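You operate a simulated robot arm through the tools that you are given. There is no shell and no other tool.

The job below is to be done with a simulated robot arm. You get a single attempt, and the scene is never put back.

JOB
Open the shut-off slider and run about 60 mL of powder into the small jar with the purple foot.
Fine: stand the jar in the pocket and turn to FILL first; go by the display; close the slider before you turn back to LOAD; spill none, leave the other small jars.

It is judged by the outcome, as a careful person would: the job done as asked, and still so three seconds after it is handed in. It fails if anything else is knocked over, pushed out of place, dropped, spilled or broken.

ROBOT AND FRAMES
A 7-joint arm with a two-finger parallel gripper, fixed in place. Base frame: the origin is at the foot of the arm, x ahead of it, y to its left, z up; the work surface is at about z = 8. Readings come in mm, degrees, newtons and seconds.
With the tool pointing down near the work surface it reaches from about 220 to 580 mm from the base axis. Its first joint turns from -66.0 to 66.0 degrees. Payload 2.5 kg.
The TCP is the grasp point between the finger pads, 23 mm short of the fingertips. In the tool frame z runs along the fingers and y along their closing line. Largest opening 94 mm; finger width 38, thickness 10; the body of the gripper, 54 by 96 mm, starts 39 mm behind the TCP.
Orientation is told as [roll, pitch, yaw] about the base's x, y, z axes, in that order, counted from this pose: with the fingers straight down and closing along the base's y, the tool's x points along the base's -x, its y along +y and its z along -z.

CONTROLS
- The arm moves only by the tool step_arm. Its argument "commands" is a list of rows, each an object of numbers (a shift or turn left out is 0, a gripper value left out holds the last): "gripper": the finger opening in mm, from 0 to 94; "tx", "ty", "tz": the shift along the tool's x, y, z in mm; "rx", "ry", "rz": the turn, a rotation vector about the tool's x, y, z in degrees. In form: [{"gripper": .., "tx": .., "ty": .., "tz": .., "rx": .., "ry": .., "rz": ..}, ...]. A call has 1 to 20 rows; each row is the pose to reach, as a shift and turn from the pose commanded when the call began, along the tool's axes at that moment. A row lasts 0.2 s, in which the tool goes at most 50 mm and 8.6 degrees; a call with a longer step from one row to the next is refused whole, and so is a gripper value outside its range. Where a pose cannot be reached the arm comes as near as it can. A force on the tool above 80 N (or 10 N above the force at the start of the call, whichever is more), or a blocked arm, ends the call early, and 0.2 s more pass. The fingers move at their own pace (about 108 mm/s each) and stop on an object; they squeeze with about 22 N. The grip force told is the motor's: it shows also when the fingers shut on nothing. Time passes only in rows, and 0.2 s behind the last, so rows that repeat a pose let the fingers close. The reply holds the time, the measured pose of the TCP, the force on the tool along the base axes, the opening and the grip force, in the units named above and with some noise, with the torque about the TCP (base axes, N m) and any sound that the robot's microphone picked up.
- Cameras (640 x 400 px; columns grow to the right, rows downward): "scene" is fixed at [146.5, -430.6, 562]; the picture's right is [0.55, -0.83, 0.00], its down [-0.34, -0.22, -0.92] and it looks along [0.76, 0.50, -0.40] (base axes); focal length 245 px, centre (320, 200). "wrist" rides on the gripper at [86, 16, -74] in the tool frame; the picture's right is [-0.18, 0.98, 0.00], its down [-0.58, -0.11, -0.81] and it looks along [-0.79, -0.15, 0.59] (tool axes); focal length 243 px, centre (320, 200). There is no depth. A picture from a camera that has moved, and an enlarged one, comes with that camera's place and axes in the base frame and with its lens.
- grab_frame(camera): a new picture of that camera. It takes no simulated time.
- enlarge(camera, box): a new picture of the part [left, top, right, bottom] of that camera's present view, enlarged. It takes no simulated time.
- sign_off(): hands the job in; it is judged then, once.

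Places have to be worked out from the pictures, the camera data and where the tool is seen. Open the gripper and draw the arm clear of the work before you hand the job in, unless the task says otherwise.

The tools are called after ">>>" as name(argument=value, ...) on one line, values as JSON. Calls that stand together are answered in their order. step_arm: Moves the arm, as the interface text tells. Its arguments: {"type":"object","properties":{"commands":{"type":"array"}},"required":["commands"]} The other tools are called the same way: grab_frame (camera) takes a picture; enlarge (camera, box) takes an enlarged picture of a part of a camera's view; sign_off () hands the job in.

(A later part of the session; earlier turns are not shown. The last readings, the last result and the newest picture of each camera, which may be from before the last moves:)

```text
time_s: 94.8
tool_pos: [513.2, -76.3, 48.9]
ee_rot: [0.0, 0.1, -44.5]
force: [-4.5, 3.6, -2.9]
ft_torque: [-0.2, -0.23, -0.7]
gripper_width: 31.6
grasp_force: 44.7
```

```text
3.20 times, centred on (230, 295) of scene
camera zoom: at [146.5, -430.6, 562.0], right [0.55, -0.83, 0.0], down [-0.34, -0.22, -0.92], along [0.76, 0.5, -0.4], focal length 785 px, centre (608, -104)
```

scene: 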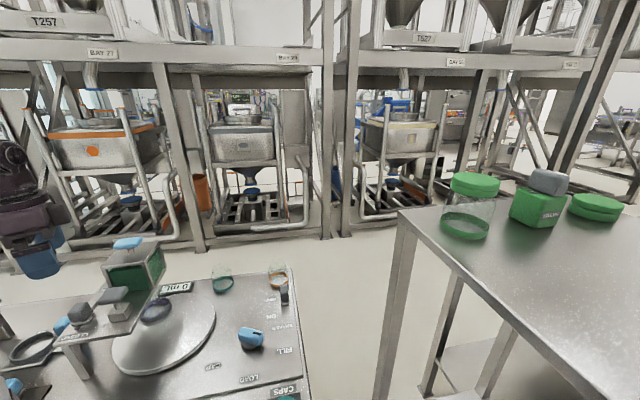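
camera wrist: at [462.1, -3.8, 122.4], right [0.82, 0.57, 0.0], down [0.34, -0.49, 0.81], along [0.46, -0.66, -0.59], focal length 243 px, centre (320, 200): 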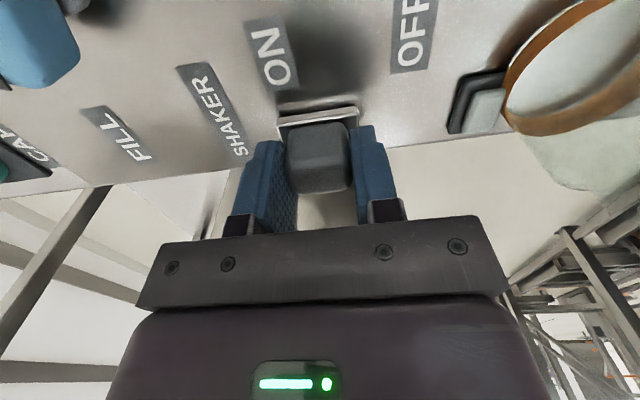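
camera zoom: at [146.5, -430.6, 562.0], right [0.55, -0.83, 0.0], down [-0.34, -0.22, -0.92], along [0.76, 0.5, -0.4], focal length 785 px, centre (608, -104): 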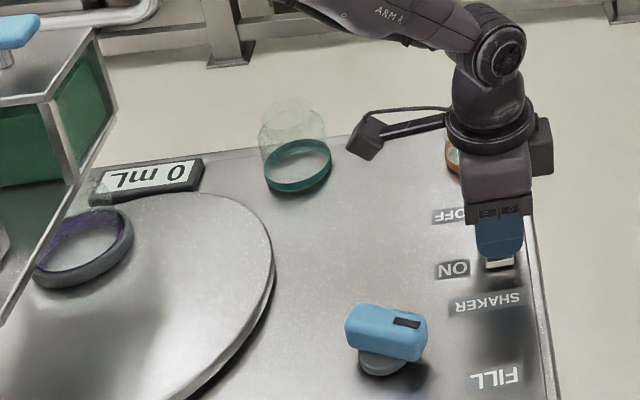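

37 mm; no stop and no lamp yet. I push on in smaller steps.

>>> step_arm(commands=[{"ty": -2.5}, {"ty": -5}, {"ty": -7}, {"ty": -7}])

>>> grab_frame(camera="wrist")

```text
time_s: 95.8
tool_pos: [508.4, -81.8, 48.8]
ee_rot: [0.0, 0.1, -44.5]
force: [-5.1, 1.8, -3.4]
ft_torque: [0.56, 0.29, -0.57]
gripper_width: 31.5
grasp_force: 45.0
```

```text
taken
camera wrist: at [456.9, -9.0, 122.4], right [0.82, 0.57, 0.0], down [0.34, -0.49, 0.81], along [0.46, -0.66, -0.59], focal length 243 px, centre (320, 200)
```

wrist: 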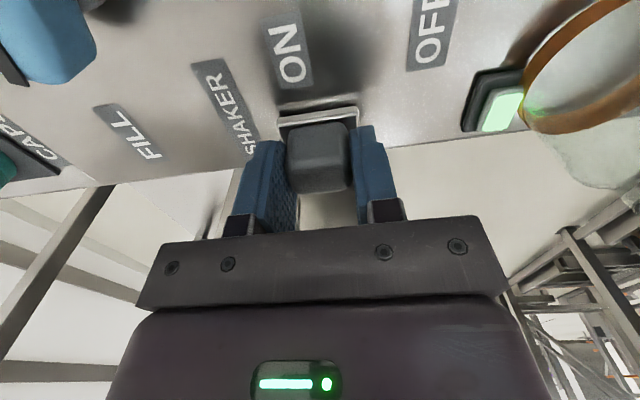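

The lamp lit up green: the shaker is on. I push 2 mm further to be firmly in ON, then release and rise.

>>> step_arm(commands=[{"ty": -1}, {"ty": -2}, {"ty": -2}])

>>> enlarge(camera="scene", box=[80, 230, 240, 330])

```text
time_s: 96.6
tool_pos: [506.6, -82.7, 49.1]
ee_rot: [0.1, 0.1, -44.5]
force: [-3.8, 4.5, -5.6]
ft_torque: [0.08, 0.11, -0.7]
gripper_width: 31.6
grasp_force: 45.3
```

```text
4.00 times, centred on (160, 280) of scene
camera zoom: at [146.5, -430.6, 562.0], right [0.55, -0.83, 0.0], down [-0.34, -0.22, -0.92], along [0.76, 0.5, -0.4], focal length 981 px, centre (960, -120)
```

zoom: 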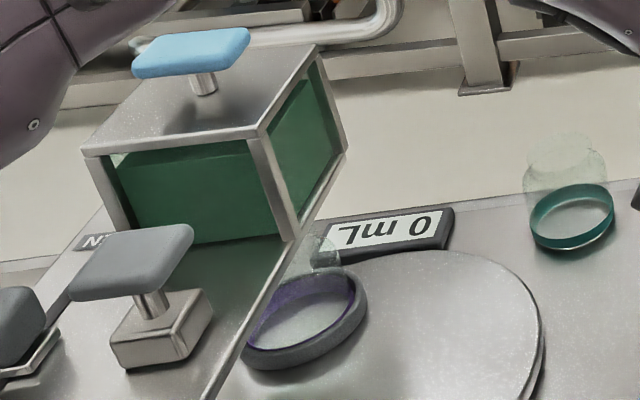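

Display still 0 mL with the slider closed, as it should be. I release the switch and rise.

>>> step_arm(commands=[{"gripper": 40}, {"gripper": 54}, {"gripper": 54}, {"tz": -15}, {"tz": -50}, {"tz": -100}, {"tz": -150}, {"tz": -200}, {"tz": -245, "gripper": 94}, {"tz": -245}])

>>> grab_frame(camera="wrist")

>>> grab_frame(camera="scene")

```text
time_s: 98.8
tool_pos: [505.8, -82.4, 295.2]
ee_rot: [0.0, 0.0, -44.5]
force: [0.0, -1.2, -0.4]
ft_torque: [0.0, 0.0, -0.01]
gripper_width: 93.7
grasp_force: 0.1
```

```text
taken
camera wrist: at [454.9, -9.8, 367.8], right [0.82, 0.57, 0.0], down [0.34, -0.48, 0.81], along [0.46, -0.66, -0.59], focal length 243 px, centre (320, 200)
```

wrist: 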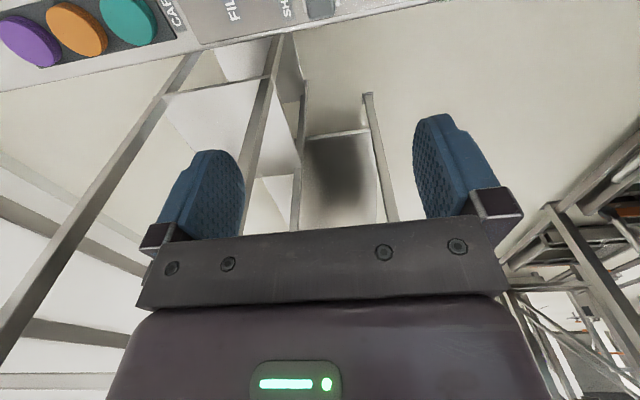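

```text
taken
```

scene: 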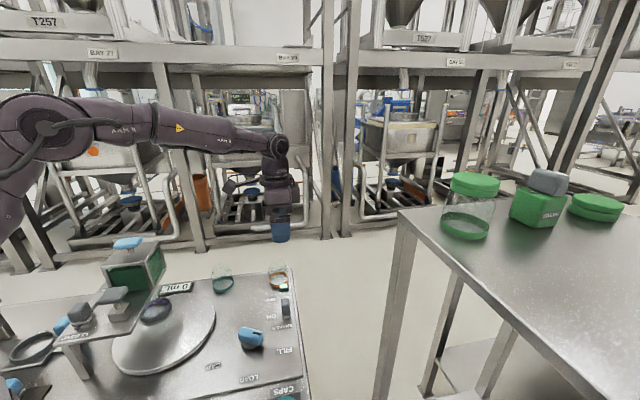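

The switch now stands at ON. I check its lamp and travel back at z ≈ 303 to above the slider knob.

>>> enlarge(camera="scene", box=[250, 260, 320, 330])

>>> step_arm(commands=[{"tx": 12, "ty": -1, "tz": -8}, {"tx": 36, "ty": -3.4, "tz": -8}, {"tx": 66, "ty": -6.3, "tz": -8}, {"tx": 98, "ty": -9.4, "tz": -8}, {"tx": 130, "ty": -12.4, "tz": -8}, {"tx": 162, "ty": -15.5, "tz": -8}, {"tx": 194, "ty": -18.6, "tz": -8}, {"tx": 226, "ty": -21.6, "tz": -8}, {"tx": 258, "ty": -24.7, "tz": -8}, {"tx": 290, "ty": -27.8, "tz": -8}, {"tx": 322, "ty": -30.8, "tz": -8}, {"tx": 354, "ty": -33.9, "tz": -8}, {"tx": 384, "ty": -36.8, "tz": -8, "rz": 0.5}, {"tx": 408, "ty": -39, "tz": -8, "rz": 0.9}, {"tx": 420.9, "ty": -40.3, "tz": -8, "rz": 0.9}, {"tx": 420.9, "ty": -40.3, "tz": -8, "rz": 0.9}])

>>> enlarge(camera="wrist", box=[220, 0, 440, 140])

```text
5.71 times, centred on (285, 295) of scene
camera zoom: at [146.5, -430.6, 562.0], right [0.55, -0.83, 0.0], down [-0.34, -0.22, -0.92], along [0.76, 0.5, -0.4], focal length 1401 px, centre (520, -343)
```

zoom: 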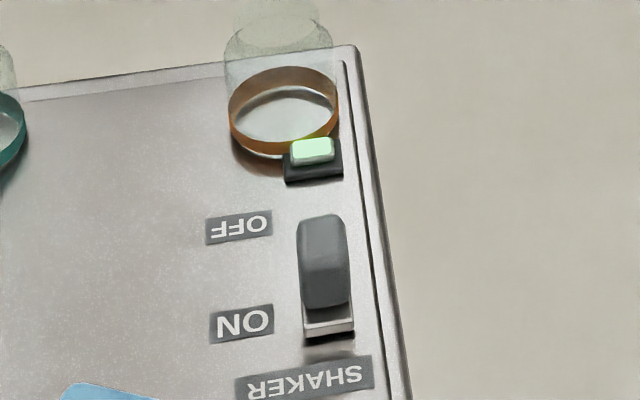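

```text
time_s: 102.2
tool_pos: [176.1, 182.3, 301.7]
ee_rot: [-0.1, 0.0, -45.4]
force: [0.1, -0.1, -0.3]
ft_torque: [-0.04, 0.0, 0.02]
gripper_width: 93.9
grasp_force: 0.0
```

```text
2.86 times, centred on (330, 70) of wrist
camera zoom: at [127.3, 256.0, 375.5], right [0.83, 0.56, 0.0], down [0.33, -0.49, 0.81], along [0.45, -0.67, -0.59], focal length 693 px, centre (291, 571)
```

zoom: 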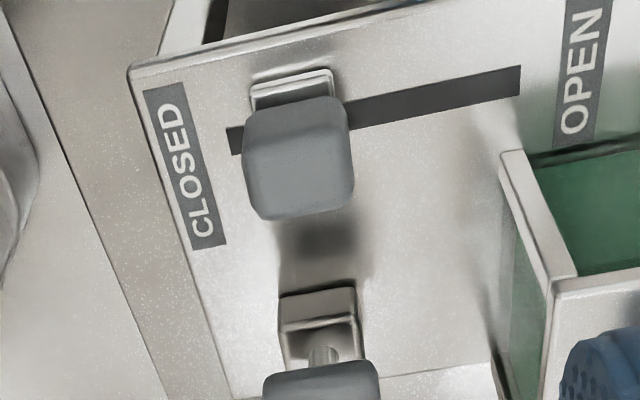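

The lamp glows green and I am above the knob again. I descend to the same gripping position as before.

>>> step_arm(commands=[{"tx": 0.5, "ty": 1.4, "tz": 25}, {"tx": 0.5, "ty": 1.4, "tz": 60}, {"tx": 0.5, "ty": 1.4, "tz": 95}, {"tx": 0.5, "ty": 1.4, "tz": 120}, {"tx": 0.5, "ty": 1.4, "tz": 130}, {"tx": 0.5, "ty": 1.4, "tz": 134.3}, {"tx": 0.5, "ty": 1.4, "tz": 134.3}])

>>> grab_frame(camera="wrist")

>>> enlarge(camera="scene", box=[0, 200, 240, 350])

```text
time_s: 103.8
tool_pos: [178.0, 184.6, 167.3]
ee_rot: [0.0, 0.0, -45.4]
force: [-0.3, -0.6, -1.0]
ft_torque: [-0.01, -0.04, 0.0]
gripper_width: 93.9
grasp_force: 0.0
```

```text
taken
camera wrist: at [128.9, 258.3, 240.9], right [0.83, 0.56, 0.0], down [0.33, -0.49, 0.81], along [0.45, -0.67, -0.59], focal length 243 px, centre (320, 200)
```

wrist: 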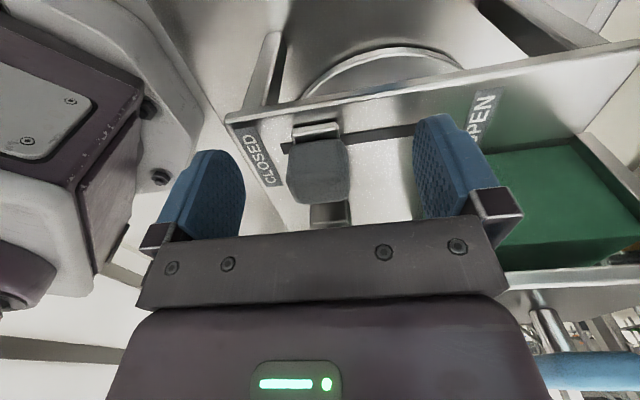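

```text
2.67 times, centred on (120, 275) of scene
camera zoom: at [146.5, -430.6, 562.0], right [0.55, -0.83, 0.0], down [-0.34, -0.22, -0.92], along [0.76, 0.5, -0.4], focal length 654 px, centre (853, 0)
```

zoom: 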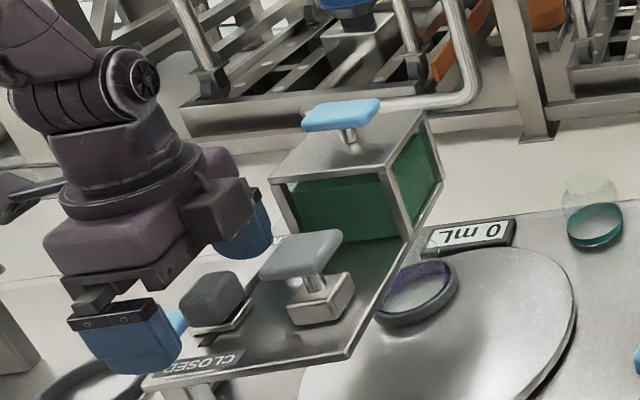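

The knob is about a millimetre to the CLOSED side; I shift by that and close on it.

>>> step_arm(commands=[{"ty": -1.2}, {"ty": -1.2, "gripper": 60}, {"ty": -1.2, "gripper": 30}, {"ty": -1.2, "gripper": 20}, {"ty": -1.2, "gripper": 20}])

>>> enlarge(camera="scene", box=[80, 230, 240, 330])

```text
time_s: 105.0
tool_pos: [177.9, 184.7, 168.1]
ee_rot: [0.0, 0.0, -45.3]
force: [0.2, -1.5, 0.4]
ft_torque: [-0.03, 0.03, 0.37]
gripper_width: 31.7
grasp_force: 44.9
```

```text
4.00 times, centred on (160, 280) of scene
camera zoom: at [146.5, -430.6, 562.0], right [0.55, -0.83, 0.0], down [-0.34, -0.22, -0.92], along [0.76, 0.5, -0.4], focal length 981 px, centre (960, -120)
```

zoom: 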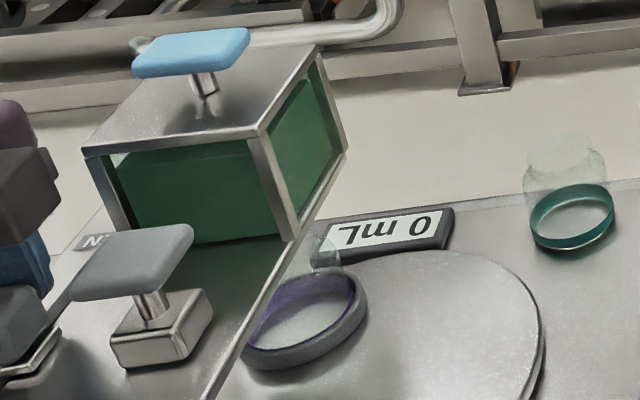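

Gripped, display 0 mL. With the shaker running I now open in small steps, reading the display each time.

>>> step_arm(commands=[{"ty": 2.5}, {"ty": 5}])

>>> enlarge(camera="scene", box=[80, 230, 240, 330])

```text
time_s: 105.6
tool_pos: [181.7, 187.6, 167.0]
ee_rot: [0.0, 0.0, -45.2]
force: [-3.1, 2.0, -5.5]
ft_torque: [-0.69, -0.83, 0.37]
gripper_width: 31.8
grasp_force: 44.2
```

```text
4.00 times, centred on (160, 280) of scene
camera zoom: at [146.5, -430.6, 562.0], right [0.55, -0.83, 0.0], down [-0.34, -0.22, -0.92], along [0.76, 0.5, -0.4], focal length 981 px, centre (960, -120)
```

zoom: 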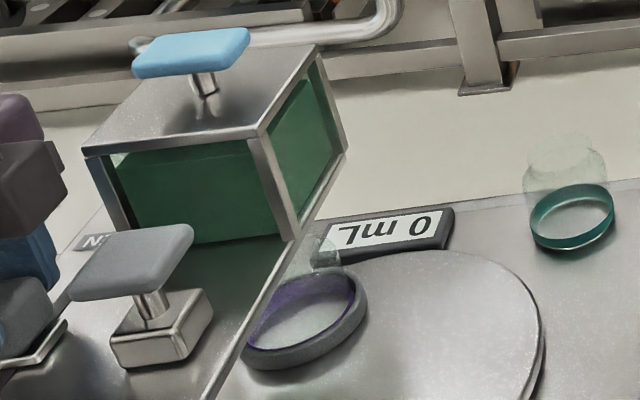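

Still 0 mL at 5 mm; I open another 5 mm.

>>> step_arm(commands=[{"ty": 2.5}, {"ty": 5}])

>>> enlarge(camera="scene", box=[80, 230, 240, 330])

```text
time_s: 106.2
tool_pos: [183.1, 191.1, 167.7]
ee_rot: [-0.1, 0.1, -45.4]
force: [-6.3, 5.4, -12.3]
ft_torque: [0.34, 0.12, 0.47]
gripper_width: 31.8
grasp_force: 45.3
```

```text
4.00 times, centred on (160, 280) of scene
camera zoom: at [146.5, -430.6, 562.0], right [0.55, -0.83, 0.0], down [-0.34, -0.22, -0.92], along [0.76, 0.5, -0.4], focal length 981 px, centre (960, -120)
```

zoom: 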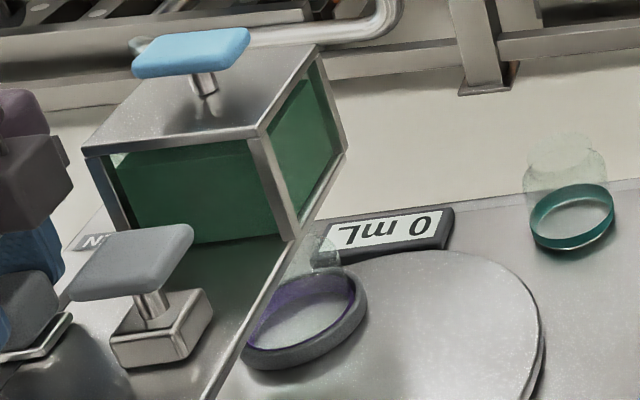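

Still 0 mL at 10 mm; another 4 mm with a small correction for the side load.

>>> step_arm(commands=[{"tx": 0.4, "ty": 2, "tz": 0.4}, {"tx": 0.5, "ty": 4, "tz": 0.6}])

>>> enlarge(camera="scene", box=[80, 230, 240, 330])

```text
time_s: 106.8
tool_pos: [187.7, 196.1, 167.7]
ee_rot: [0.0, 0.0, -45.3]
force: [-4.2, 4.2, 2.3]
ft_torque: [-0.01, 0.56, 0.45]
gripper_width: 31.3
grasp_force: 44.9
```

```text
4.00 times, centred on (160, 280) of scene
camera zoom: at [146.5, -430.6, 562.0], right [0.55, -0.83, 0.0], down [-0.34, -0.22, -0.92], along [0.76, 0.5, -0.4], focal length 981 px, centre (960, -120)
```

zoom: 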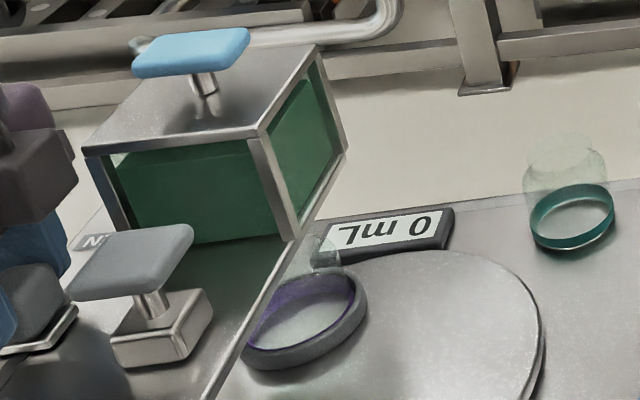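

Still 0 mL at 14 mm; next 4 mm.

>>> step_arm(commands=[{"tx": 0.2, "ty": 2}, {"tx": 0.2, "ty": 4}])

>>> enlarge(camera="scene", box=[80, 230, 240, 330])

```text
time_s: 107.4
tool_pos: [190.6, 197.8, 167.3]
ee_rot: [0.0, 0.0, -45.4]
force: [-2.1, 2.0, 9.4]
ft_torque: [-0.31, -0.25, 0.47]
gripper_width: 31.6
grasp_force: 45.1
```

```text
4.00 times, centred on (160, 280) of scene
camera zoom: at [146.4, -430.6, 562.0], right [0.55, -0.83, 0.0], down [-0.34, -0.22, -0.92], along [0.76, 0.5, -0.4], focal length 981 px, centre (960, -120)
```

zoom: 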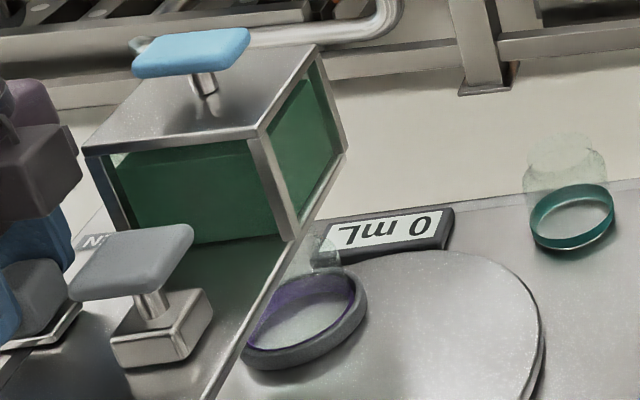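

Still 0 mL at 18 mm; I go on 4 mm.

>>> step_arm(commands=[{"ty": 2, "tz": -0.3}, {"ty": 4, "tz": -0.3}])

>>> enlarge(camera="scene", box=[80, 230, 240, 330])

```text
time_s: 108.0
tool_pos: [192.9, 199.4, 167.3]
ee_rot: [0.0, 0.1, -45.4]
force: [-0.8, -0.2, 6.1]
ft_torque: [0.39, 0.45, 0.48]
gripper_width: 31.7
grasp_force: 45.4
```

```text
4.00 times, centred on (160, 280) of scene
camera zoom: at [146.5, -430.6, 562.0], right [0.55, -0.83, 0.0], down [-0.34, -0.22, -0.92], along [0.76, 0.5, -0.4], focal length 981 px, centre (960, -120)
```

zoom: 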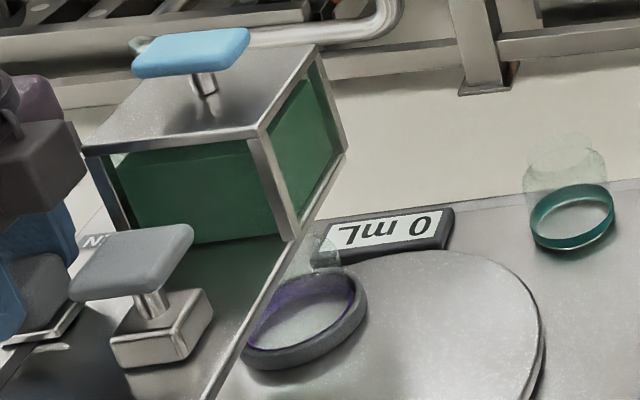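

22 mm and still 0 mL; 4 mm more.

>>> step_arm(commands=[{"ty": 2}, {"ty": 4}])

>>> enlarge(camera="scene", box=[80, 230, 240, 330])

```text
time_s: 108.6
tool_pos: [194.6, 202.3, 168.3]
ee_rot: [0.0, 0.0, -45.5]
force: [1.6, -3.0, 6.7]
ft_torque: [0.34, 0.23, 0.6]
gripper_width: 31.8
grasp_force: 45.5
```

```text
4.00 times, centred on (160, 280) of scene
camera zoom: at [146.5, -430.6, 562.0], right [0.55, -0.83, 0.0], down [-0.34, -0.22, -0.92], along [0.76, 0.5, -0.4], focal length 981 px, centre (960, -120)
```

zoom: 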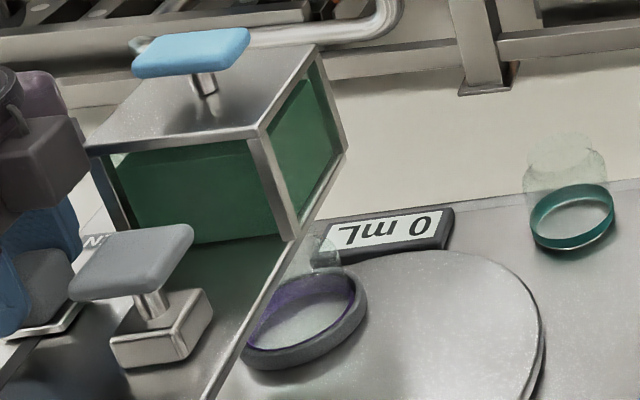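

26 mm and still 0 mL; 4 mm more, with a hold.

>>> step_arm(commands=[{"ty": 2, "tx": -0.2}, {"ty": 4, "tx": -0.2}, {"ty": 4, "tx": -0.2}])

>>> enlarge(camera="scene", box=[80, 230, 240, 330])

```text
time_s: 109.4
tool_pos: [198.5, 204.8, 167.9]
ee_rot: [0.0, 0.0, -45.3]
force: [2.6, -1.9, -3.0]
ft_torque: [-0.31, -0.32, 0.42]
gripper_width: 31.6
grasp_force: 44.7
```

```text
4.00 times, centred on (160, 280) of scene
camera zoom: at [146.5, -430.6, 562.0], right [0.55, -0.83, 0.0], down [-0.34, -0.22, -0.92], along [0.76, 0.5, -0.4], focal length 981 px, centre (960, -120)
```

zoom: 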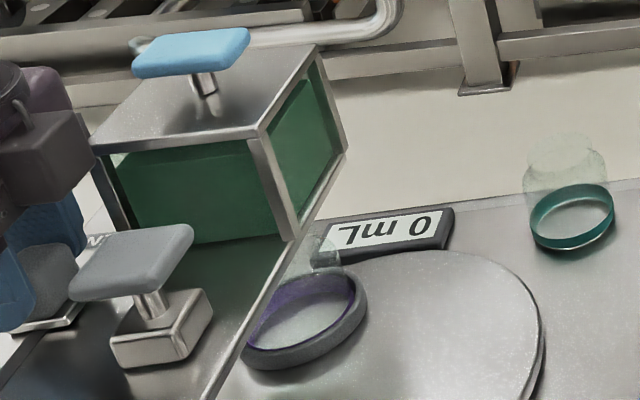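

30 mm, 0 mL. Next 4 mm.

>>> step_arm(commands=[{"ty": 2, "tx": -0.2}, {"ty": 4, "tx": -0.3}])

>>> enlarge(camera="scene", box=[80, 230, 240, 330])

```text
time_s: 110.0
tool_pos: [201.8, 207.5, 168.0]
ee_rot: [-0.1, -0.1, -45.4]
force: [-0.3, 0.5, -3.7]
ft_torque: [-0.18, 0.01, 0.33]
gripper_width: 31.8
grasp_force: 44.9
```

```text
4.00 times, centred on (160, 280) of scene
camera zoom: at [146.5, -430.6, 562.0], right [0.55, -0.83, 0.0], down [-0.34, -0.22, -0.92], along [0.76, 0.5, -0.4], focal length 981 px, centre (960, -120)
```

zoom: 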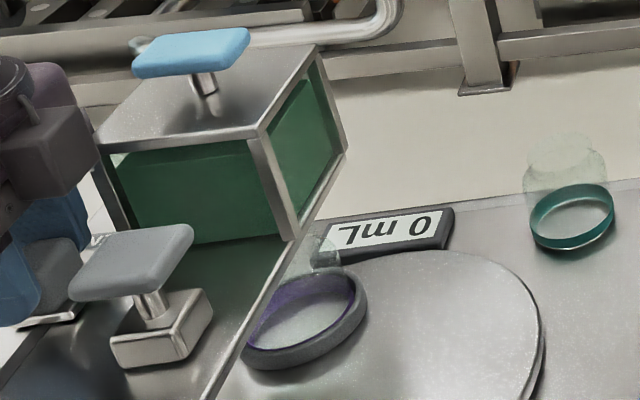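

34 mm, 0 mL. Next 4 mm.

>>> step_arm(commands=[{"ty": 2, "tx": 0}, {"ty": 4, "tx": 0}])

>>> enlarge(camera="scene", box=[80, 230, 240, 330])

```text
time_s: 110.6
tool_pos: [204.4, 211.1, 168.1]
ee_rot: [-0.1, 0.0, -45.3]
force: [-3.7, 2.2, -7.2]
ft_torque: [-0.26, -0.43, 0.35]
gripper_width: 31.6
grasp_force: 45.2
```

```text
4.00 times, centred on (160, 280) of scene
camera zoom: at [146.5, -430.6, 562.0], right [0.55, -0.83, 0.0], down [-0.34, -0.22, -0.92], along [0.76, 0.5, -0.4], focal length 981 px, centre (960, -120)
```

zoom: 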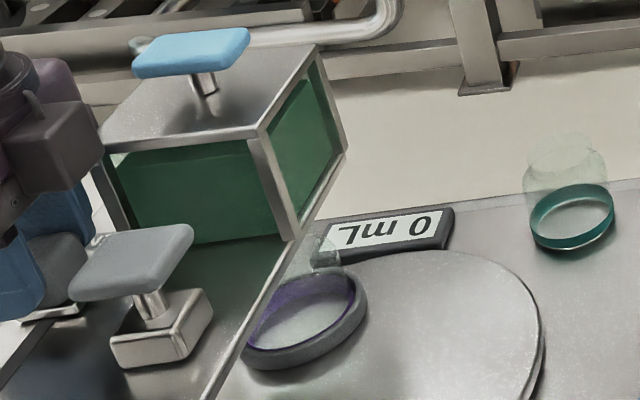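

38 mm, 0 mL. Another 4 mm.

>>> step_arm(commands=[{"ty": 2, "tx": 0.1, "tz": 0.3}, {"ty": 4, "tx": 0.2, "tz": 0.3}])

>>> enlarge(camera="scene", box=[80, 230, 240, 330])

```text
time_s: 111.2
tool_pos: [207.0, 213.5, 167.5]
ee_rot: [0.1, 0.0, -45.4]
force: [-2.7, 2.6, -1.6]
ft_torque: [0.02, 0.01, 0.49]
gripper_width: 31.6
grasp_force: 45.2
```

```text
4.00 times, centred on (160, 280) of scene
camera zoom: at [146.5, -430.6, 562.0], right [0.55, -0.83, 0.0], down [-0.34, -0.22, -0.92], along [0.76, 0.5, -0.4], focal length 981 px, centre (960, -120)
```

zoom: 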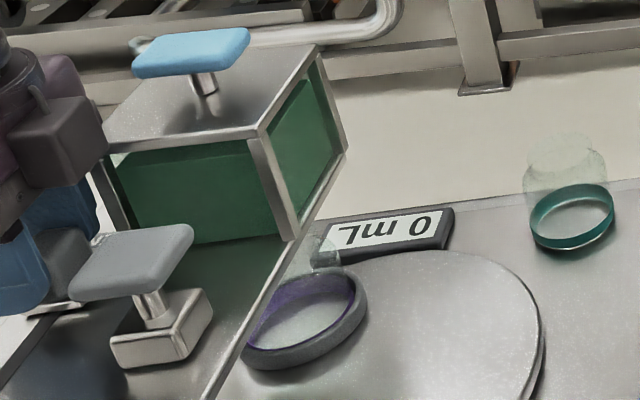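

42 mm, 0 mL. I go on 3 mm.

>>> step_arm(commands=[{"ty": 1.5, "tx": 0.1}, {"ty": 3, "tx": 0.2}])

>>> enlarge(camera="scene", box=[80, 230, 240, 330])

```text
time_s: 111.8
tool_pos: [209.5, 215.5, 167.3]
ee_rot: [0.1, 0.0, -45.5]
force: [0.5, 0.5, 6.6]
ft_torque: [0.38, 0.82, 0.49]
gripper_width: 31.4
grasp_force: 44.8
```

```text
4.00 times, centred on (160, 280) of scene
camera zoom: at [146.5, -430.6, 562.0], right [0.55, -0.83, 0.0], down [-0.34, -0.22, -0.92], along [0.76, 0.5, -0.4], focal length 981 px, centre (960, -120)
```

zoom: 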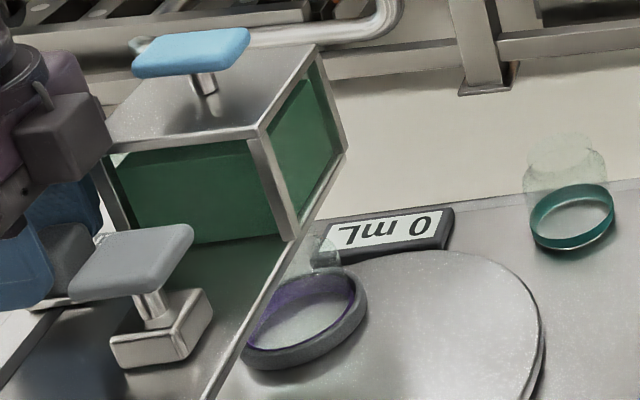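

45 mm and still 0 mL, no stop felt either, and the slot continues to about 91 mm. I keep going in 3 mm steps.

>>> step_arm(commands=[{"ty": 1.5}, {"ty": 3}])

>>> enlarge(camera="scene", box=[80, 230, 240, 330])

>>> grab_frame(camera="wrist")

```text
time_s: 112.4
tool_pos: [210.5, 217.8, 166.9]
ee_rot: [0.0, 0.0, -45.5]
force: [0.9, 1.6, 11.1]
ft_torque: [-0.07, 0.11, 0.32]
gripper_width: 31.5
grasp_force: 44.8
```

```text
4.00 times, centred on (160, 280) of scene
camera zoom: at [146.4, -430.6, 562.0], right [0.55, -0.83, 0.0], down [-0.34, -0.22, -0.92], along [0.76, 0.5, -0.4], focal length 981 px, centre (960, -120)
```

zoom: 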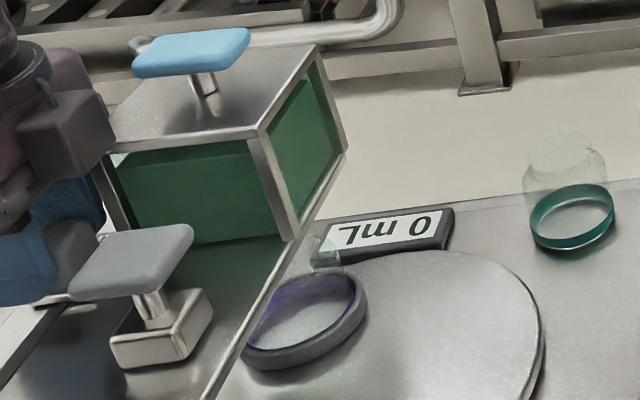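

```text
taken
camera wrist: at [162.2, 291.5, 241.0], right [0.83, 0.56, 0.0], down [0.33, -0.49, 0.81], along [0.45, -0.67, -0.59], focal length 243 px, centre (320, 200)
```

wrist: 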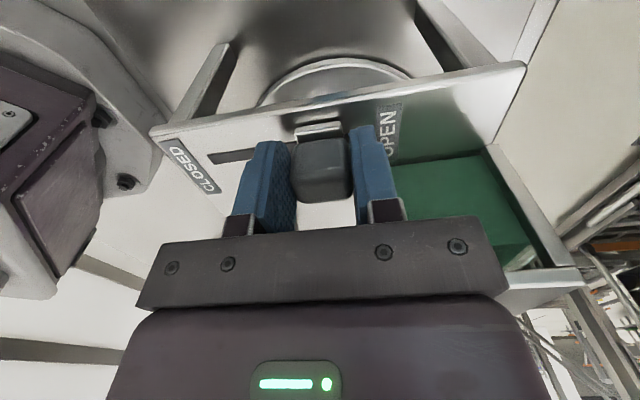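

48 mm, still 0 mL. On by 3 mm, feeling for a stop.

>>> step_arm(commands=[{"ty": 1.5, "tz": -0.3}, {"ty": 3, "tz": -0.4}])

>>> enlarge(camera="scene", box=[80, 230, 240, 330])

```text
time_s: 113.0
tool_pos: [212.8, 220.5, 167.8]
ee_rot: [-0.2, 0.1, -45.4]
force: [-7.8, -8.1, 17.1]
ft_torque: [-0.2, -0.65, 0.47]
gripper_width: 31.7
grasp_force: 45.0
```

```text
4.00 times, centred on (160, 280) of scene
camera zoom: at [146.4, -430.7, 562.0], right [0.55, -0.83, 0.0], down [-0.34, -0.22, -0.92], along [0.76, 0.5, -0.4], focal length 981 px, centre (960, -120)
```

zoom: 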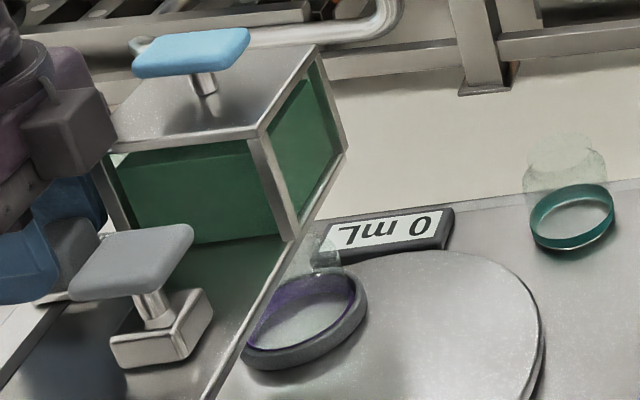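

An 11 N push back along the slot: this is the end stop, fully open. I wait here a second and watch the display.

>>> step_arm(commands=[{"ty": -0.8}, {"ty": -0.8}, {"ty": -0.8}])

>>> enlarge(camera="scene", box=[130, 250, 230, 330])

```text
time_s: 113.8
tool_pos: [213.5, 219.0, 167.0]
ee_rot: [-0.1, 0.0, -45.5]
force: [-6.1, -4.2, 2.9]
ft_torque: [-0.05, 0.02, 0.4]
gripper_width: 31.5
grasp_force: 44.8
```

```text
5.00 times, centred on (180, 290) of scene
camera zoom: at [146.5, -430.6, 562.0], right [0.55, -0.83, 0.0], down [-0.34, -0.22, -0.92], along [0.76, 0.5, -0.4], focal length 1226 px, centre (1020, -250)
```

zoom: 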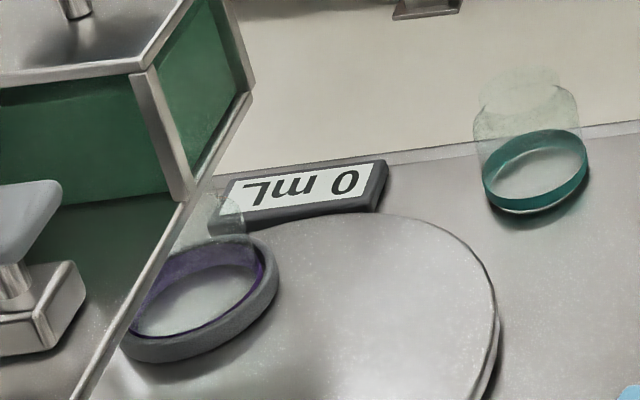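

Still 0 mL. I wait another second with the shaker running and the slider fully open.

>>> step_arm(commands=[{"ty": 0}, {"ty": 0}, {"ty": 0}, {"ty": 0}])

>>> enlarge(camera="scene", box=[80, 230, 240, 330])

>>> enlarge(camera="scene", box=[225, 260, 325, 390])

```text
time_s: 114.8
tool_pos: [212.8, 219.1, 167.5]
ee_rot: [-0.1, 0.0, -45.2]
force: [-5.7, -5.4, -5.4]
ft_torque: [0.17, 0.15, 0.35]
gripper_width: 31.7
grasp_force: 45.3
```

```text
4.00 times, centred on (160, 280) of scene
camera zoom: at [146.5, -430.6, 562.0], right [0.55, -0.83, 0.0], down [-0.34, -0.22, -0.92], along [0.76, 0.5, -0.4], focal length 981 px, centre (960, -120)
```

zoom: 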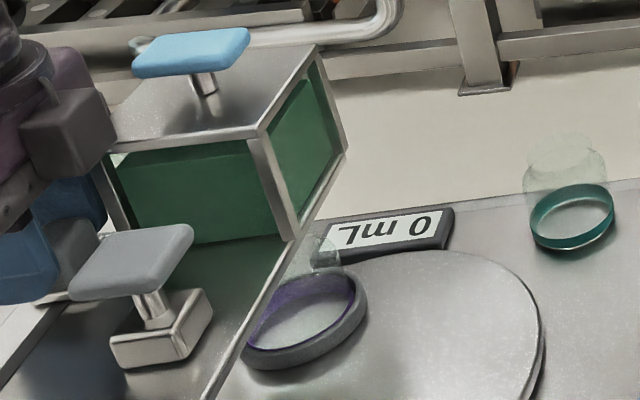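

```text
3.08 times, centred on (275, 325) of scene
camera zoom: at [146.5, -430.6, 562.0], right [0.55, -0.83, 0.0], down [-0.34, -0.22, -0.92], along [0.76, 0.5, -0.4], focal length 754 px, centre (458, -185)
```

zoom: 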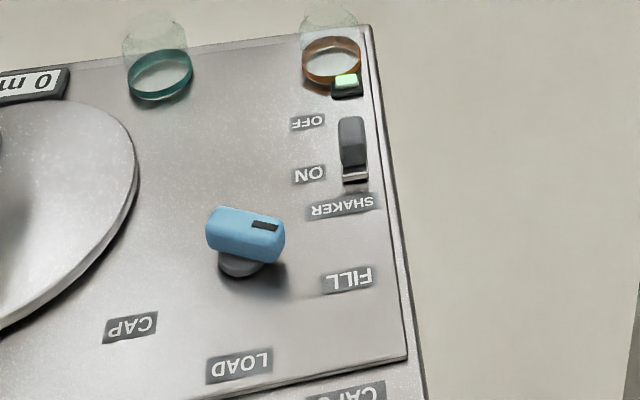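

The dial does point exactly at FILL and the shaker lamp is lit. Perhaps it needs time to loosen; I wait two more seconds and read the display.

>>> step_arm(commands=[{"ty": 0}, {"ty": 0}, {"ty": 0}, {"ty": 0}, {"ty": 0}, {"ty": 0}, {"ty": 0}, {"ty": 0}, {"ty": 0}])

>>> enlarge(camera="scene", box=[80, 230, 240, 330])

```text
time_s: 116.8
tool_pos: [211.7, 219.1, 168.7]
ee_rot: [-0.1, 0.0, -45.4]
force: [-7.6, -5.5, -17.1]
ft_torque: [0.06, 0.12, 0.41]
gripper_width: 31.8
grasp_force: 44.7
```

```text
4.00 times, centred on (160, 280) of scene
camera zoom: at [146.5, -430.6, 562.0], right [0.55, -0.83, 0.0], down [-0.34, -0.22, -0.92], along [0.76, 0.5, -0.4], focal length 981 px, centre (960, -120)
```

zoom: 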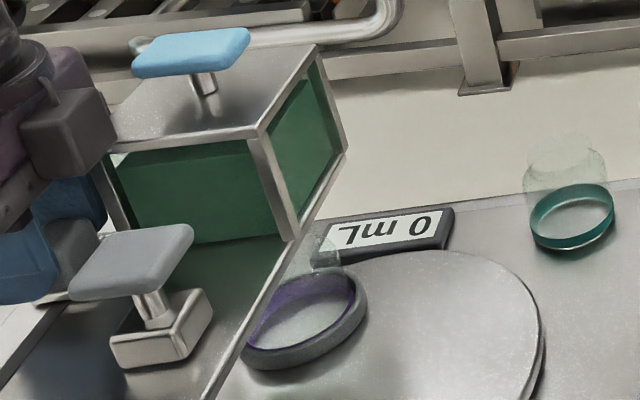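

Still 0 mL after several seconds. I look closely at the jar, the hopper and the T-handle for what may be holding the powder back.

>>> enlarge(camera="scene", box=[135, 275, 185, 325])

>>> enlarge(camera="scene", box=[85, 235, 175, 295])

>>> enlarge(camera="scene", box=[90, 280, 140, 330])

>>> enlarge(camera="wrist", box=[340, 60, 600, 300])

```text
8.00 times, centred on (160, 300) of scene
camera zoom: at [146.5, -430.6, 562.0], right [0.55, -0.83, 0.0], down [-0.34, -0.22, -0.92], along [0.76, 0.5, -0.4], focal length 1962 px, centre (1600, -600)
```

zoom: 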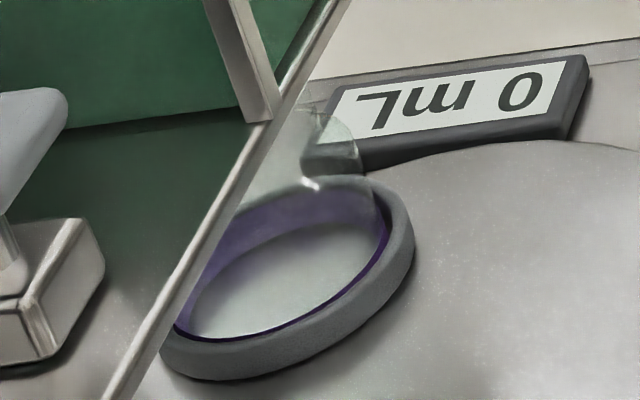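

```text
6.67 times, centred on (130, 265) of scene
camera zoom: at [146.5, -430.6, 562.0], right [0.55, -0.83, 0.0], down [-0.34, -0.22, -0.92], along [0.76, 0.5, -0.4], focal length 1635 px, centre (1587, -233)
```

zoom: 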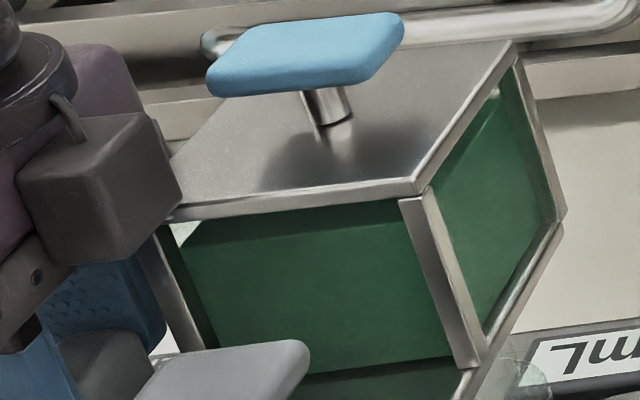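

```text
8.00 times, centred on (115, 305) of scene
camera zoom: at [146.5, -430.6, 562.0], right [0.55, -0.83, 0.0], down [-0.34, -0.22, -0.92], along [0.76, 0.5, -0.4], focal length 1962 px, centre (1960, -640)
```

zoom: 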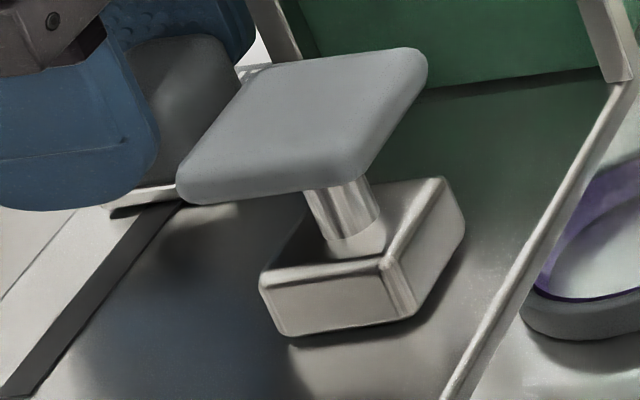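

```text
1.67 times, centred on (470, 180) of wrist
camera zoom: at [163.2, 292.5, 240.9], right [0.83, 0.56, 0.0], down [0.33, -0.49, 0.81], along [0.45, -0.67, -0.59], focal length 404 px, centre (70, 233)
```

zoom: 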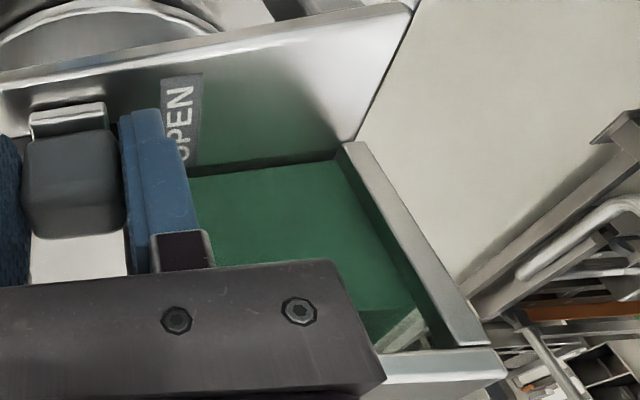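

Nothing runs even with slider fully open and shaker on, so something else matters. I study the neighbouring hopper and fittings for a clue before doing anything further.

>>> enlarge(camera="scene", box=[0, 290, 80, 400])

>>> enlarge(camera="wrist", box=[140, 0, 480, 160])

>>> enlarge(camera="scene", box=[430, 160, 640, 250])

```text
3.64 times, centred on (40, 345) of scene
camera zoom: at [146.5, -430.6, 562.0], right [0.55, -0.83, 0.0], down [-0.34, -0.22, -0.92], along [0.76, 0.5, -0.4], focal length 892 px, centre (1338, -327)
```

zoom: 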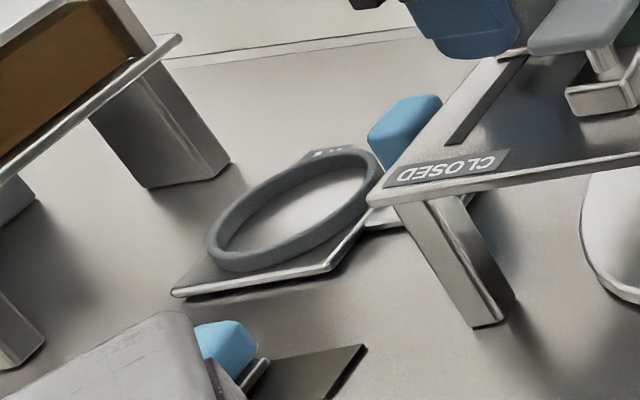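

```text
1.88 times, centred on (310, 80) of wrist
camera zoom: at [163.2, 292.5, 240.9], right [0.83, 0.56, 0.0], down [0.33, -0.49, 0.81], along [0.45, -0.67, -0.59], focal length 457 px, centre (339, 426)
```

zoom: 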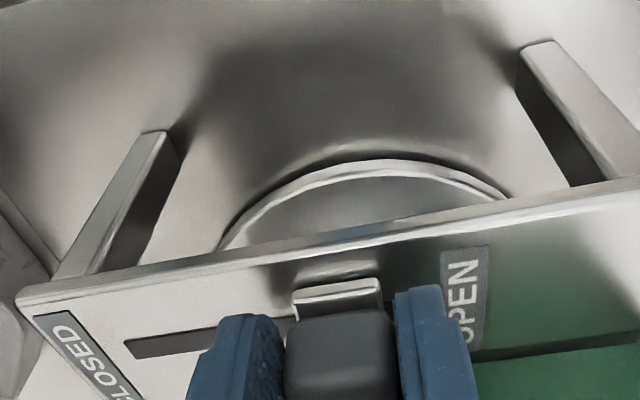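

```text
3.05 times, centred on (535, 205) of scene
camera zoom: at [146.5, -430.6, 562.0], right [0.55, -0.83, 0.0], down [-0.34, -0.22, -0.92], along [0.76, 0.5, -0.4], focal length 747 px, centre (-335, 185)
```

zoom: 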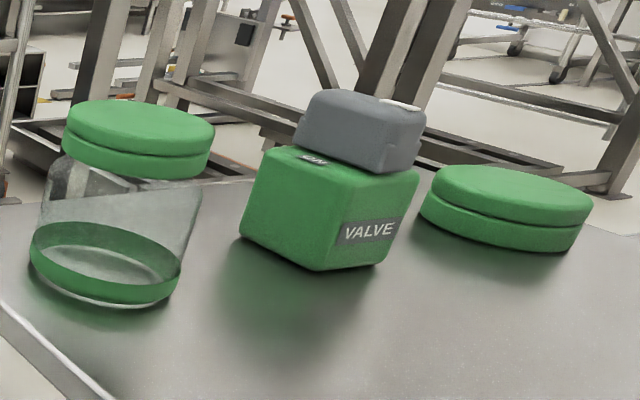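

No clue there. Since the powder might let go at any time, I first close the slider again before investigating further.

>>> step_arm(commands=[{"ty": -2}, {"ty": -6}, {"ty": -11, "tx": -0.1}, {"ty": -16, "tx": -0.1}, {"ty": -21, "tx": -0.1}, {"ty": -26, "tx": -0.1}, {"ty": -31, "tx": -0.1}, {"ty": -36, "tx": -0.2}, {"ty": -41, "tx": -0.2}, {"ty": -45, "tx": -0.2}, {"ty": -47, "tx": -0.2}, {"ty": -49.5, "tx": -0.2}, {"ty": -49.5, "tx": -0.2}])

>>> grab_frame(camera="wrist")

>>> enlarge(camera="scene", box=[80, 230, 240, 330])

```text
time_s: 119.6
tool_pos: [177.0, 183.4, 168.3]
ee_rot: [0.1, 0.0, -45.3]
force: [2.8, -5.5, -3.5]
ft_torque: [0.16, -0.2, 0.51]
gripper_width: 31.7
grasp_force: 44.5
```

```text
taken
camera wrist: at [128.6, 257.8, 241.2], right [0.83, 0.56, 0.0], down [0.33, -0.49, 0.81], along [0.45, -0.67, -0.59], focal length 243 px, centre (320, 200)
```

wrist: 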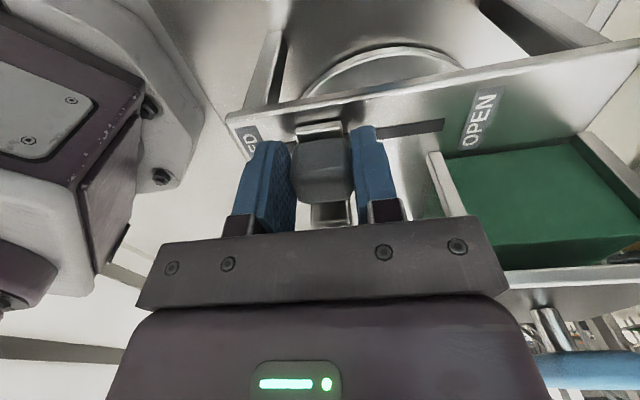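

```text
4.00 times, centred on (160, 280) of scene
camera zoom: at [146.5, -430.6, 562.0], right [0.55, -0.83, 0.0], down [-0.34, -0.22, -0.92], along [0.76, 0.5, -0.4], focal length 981 px, centre (960, -120)
```

zoom: 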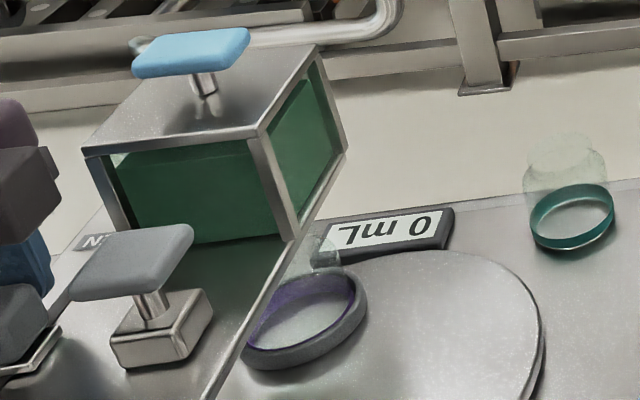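

I press the slider the last millimetre towards CLOSED to be sure.

>>> step_arm(commands=[{"ty": -0.8}, {"ty": -1.5}, {"ty": -1.5}])

```text
time_s: 120.4
tool_pos: [174.6, 183.8, 167.9]
ee_rot: [-0.2, 0.1, -45.5]
force: [6.3, -1.5, -19.5]
ft_torque: [0.07, -0.12, 0.4]
gripper_width: 31.3
grasp_force: 45.1
```

Closed. I release, rise, and then look at the T-handle and the pocket from another side.

>>> step_arm(commands=[{"ty": 0.5, "tz": 0.6}, {"ty": 0.5, "tz": 0.6, "gripper": 45}, {"ty": 0.5, "tz": 0.6, "gripper": 70}, {"tz": -15, "gripper": 90}, {"tz": -50, "gripper": 94}, {"tz": -90}, {"tz": -130}, {"tz": -130}])

>>> enlarge(camera="wrist", box=[220, 0, 440, 180])

```text
time_s: 122.2
tool_pos: [177.0, 183.6, 298.8]
ee_rot: [0.0, 0.0, -45.5]
force: [-1.1, 0.7, -0.2]
ft_torque: [-0.02, 0.01, 0.02]
gripper_width: 93.8
grasp_force: 0.0
```

```text
2.22 times, centred on (330, 90) of wrist
camera zoom: at [127.4, 257.0, 371.7], right [0.83, 0.56, 0.0], down [0.33, -0.49, 0.81], along [0.45, -0.67, -0.59], focal length 539 px, centre (298, 444)
```

zoom: 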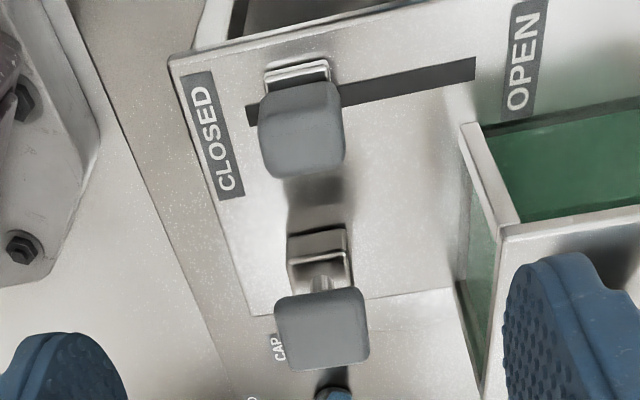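

I move to look at the T-handle and hopper front from the robot's side.

>>> step_arm(commands=[{"tx": -10, "ty": -4, "tz": 0, "rz": -8}, {"tx": -20, "ty": -8, "tz": 0, "rz": -16}, {"tx": -32, "ty": -12, "tz": 10, "rz": -24}, {"tx": -44, "ty": -17, "tz": 20, "rz": -32}, {"tx": -55, "ty": -22, "tz": 30, "rz": -40}, {"tx": -63, "ty": -26, "tz": 40, "rz": -48}, {"tx": -68.8, "ty": -28.4, "tz": 45, "rz": -55.5}, {"tx": -68.8, "ty": -28.4, "tz": 45, "rz": -55.5}])

>>> grab_frame(camera="wrist")

>>> enlarge(camera="wrist", box=[200, 0, 460, 170])

```text
time_s: 124.0
tool_pos: [205.1, 114.0, 251.8]
ee_rot: [0.0, 0.1, 10.3]
force: [-0.6, -0.6, -0.4]
ft_torque: [-0.02, -0.02, -0.02]
gripper_width: 93.9
grasp_force: 0.0
```

```text
taken
camera wrist: at [116.7, 114.8, 326.1], right [0.01, 1.0, 0.0], down [0.59, 0.0, 0.81], along [0.81, -0.01, -0.59], focal length 243 px, centre (320, 200)
```

wrist: 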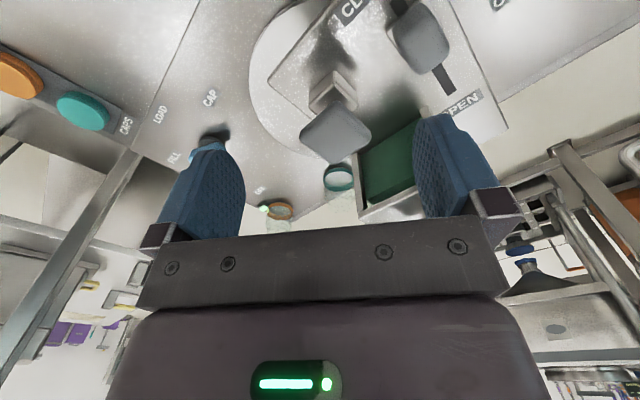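

```text
2.35 times, centred on (330, 85) of wrist
camera zoom: at [116.7, 114.8, 326.1], right [0.01, 1.0, 0.0], down [0.59, 0.0, 0.81], along [0.81, -0.01, -0.59], focal length 571 px, centre (296, 471)
```

zoom: 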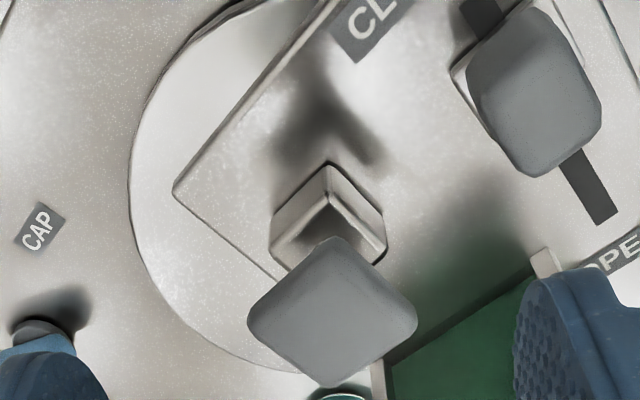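

The T-handle seems just a fixed block with a post and cap. To check how well the pocket is lined up under the hopper, I view it from the LOAD side.

>>> step_arm(commands=[{"tx": -15, "ty": -7, "tz": 0, "gripper": 60}, {"tx": -40, "ty": -19, "tz": 0, "rz": -5, "gripper": 20}, {"tx": -65, "ty": -31, "tz": 5, "rz": -12, "gripper": 0}, {"tx": -90, "ty": -43, "tz": 20, "rz": -18}, {"tx": -112, "ty": -54, "tz": 40, "rz": -24}, {"tx": -130.8, "ty": -63.4, "tz": 60, "rz": -30}, {"tx": -130.8, "ty": -63.4, "tz": 60, "rz": -30}])

>>> grab_frame(camera="wrist")

>>> enlarge(camera="wrist", box=[340, 0, 560, 160])

```text
time_s: 125.6
tool_pos: [345.2, 75.8, 192.5]
ee_rot: [0.0, 0.0, 40.2]
force: [0.2, 0.0, -0.3]
ft_torque: [0.01, -0.02, 0.03]
gripper_width: 0.0
grasp_force: 22.0
```

```text
taken
camera wrist: at [268.7, 31.6, 266.2], right [-0.49, 0.87, 0.0], down [0.51, 0.29, 0.81], along [0.7, 0.4, -0.59], focal length 243 px, centre (320, 200)
```

wrist: 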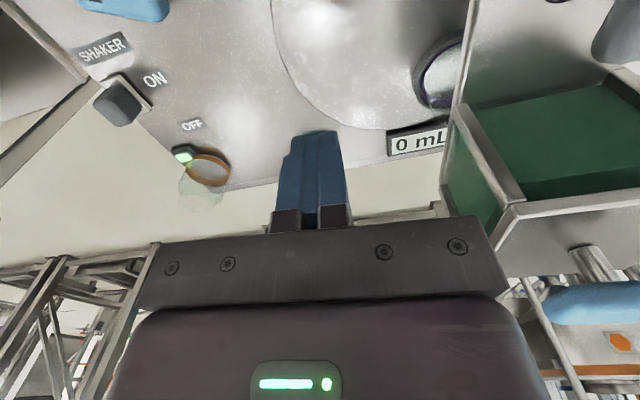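

```text
2.50 times, centred on (450, 80) of wrist
camera zoom: at [268.7, 31.6, 266.2], right [-0.49, 0.87, 0.0], down [0.51, 0.29, 0.81], along [0.7, 0.4, -0.59], focal length 606 px, centre (-5, 500)
```

zoom: 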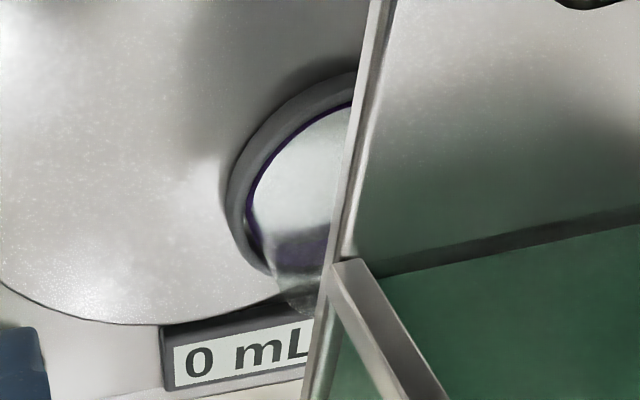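

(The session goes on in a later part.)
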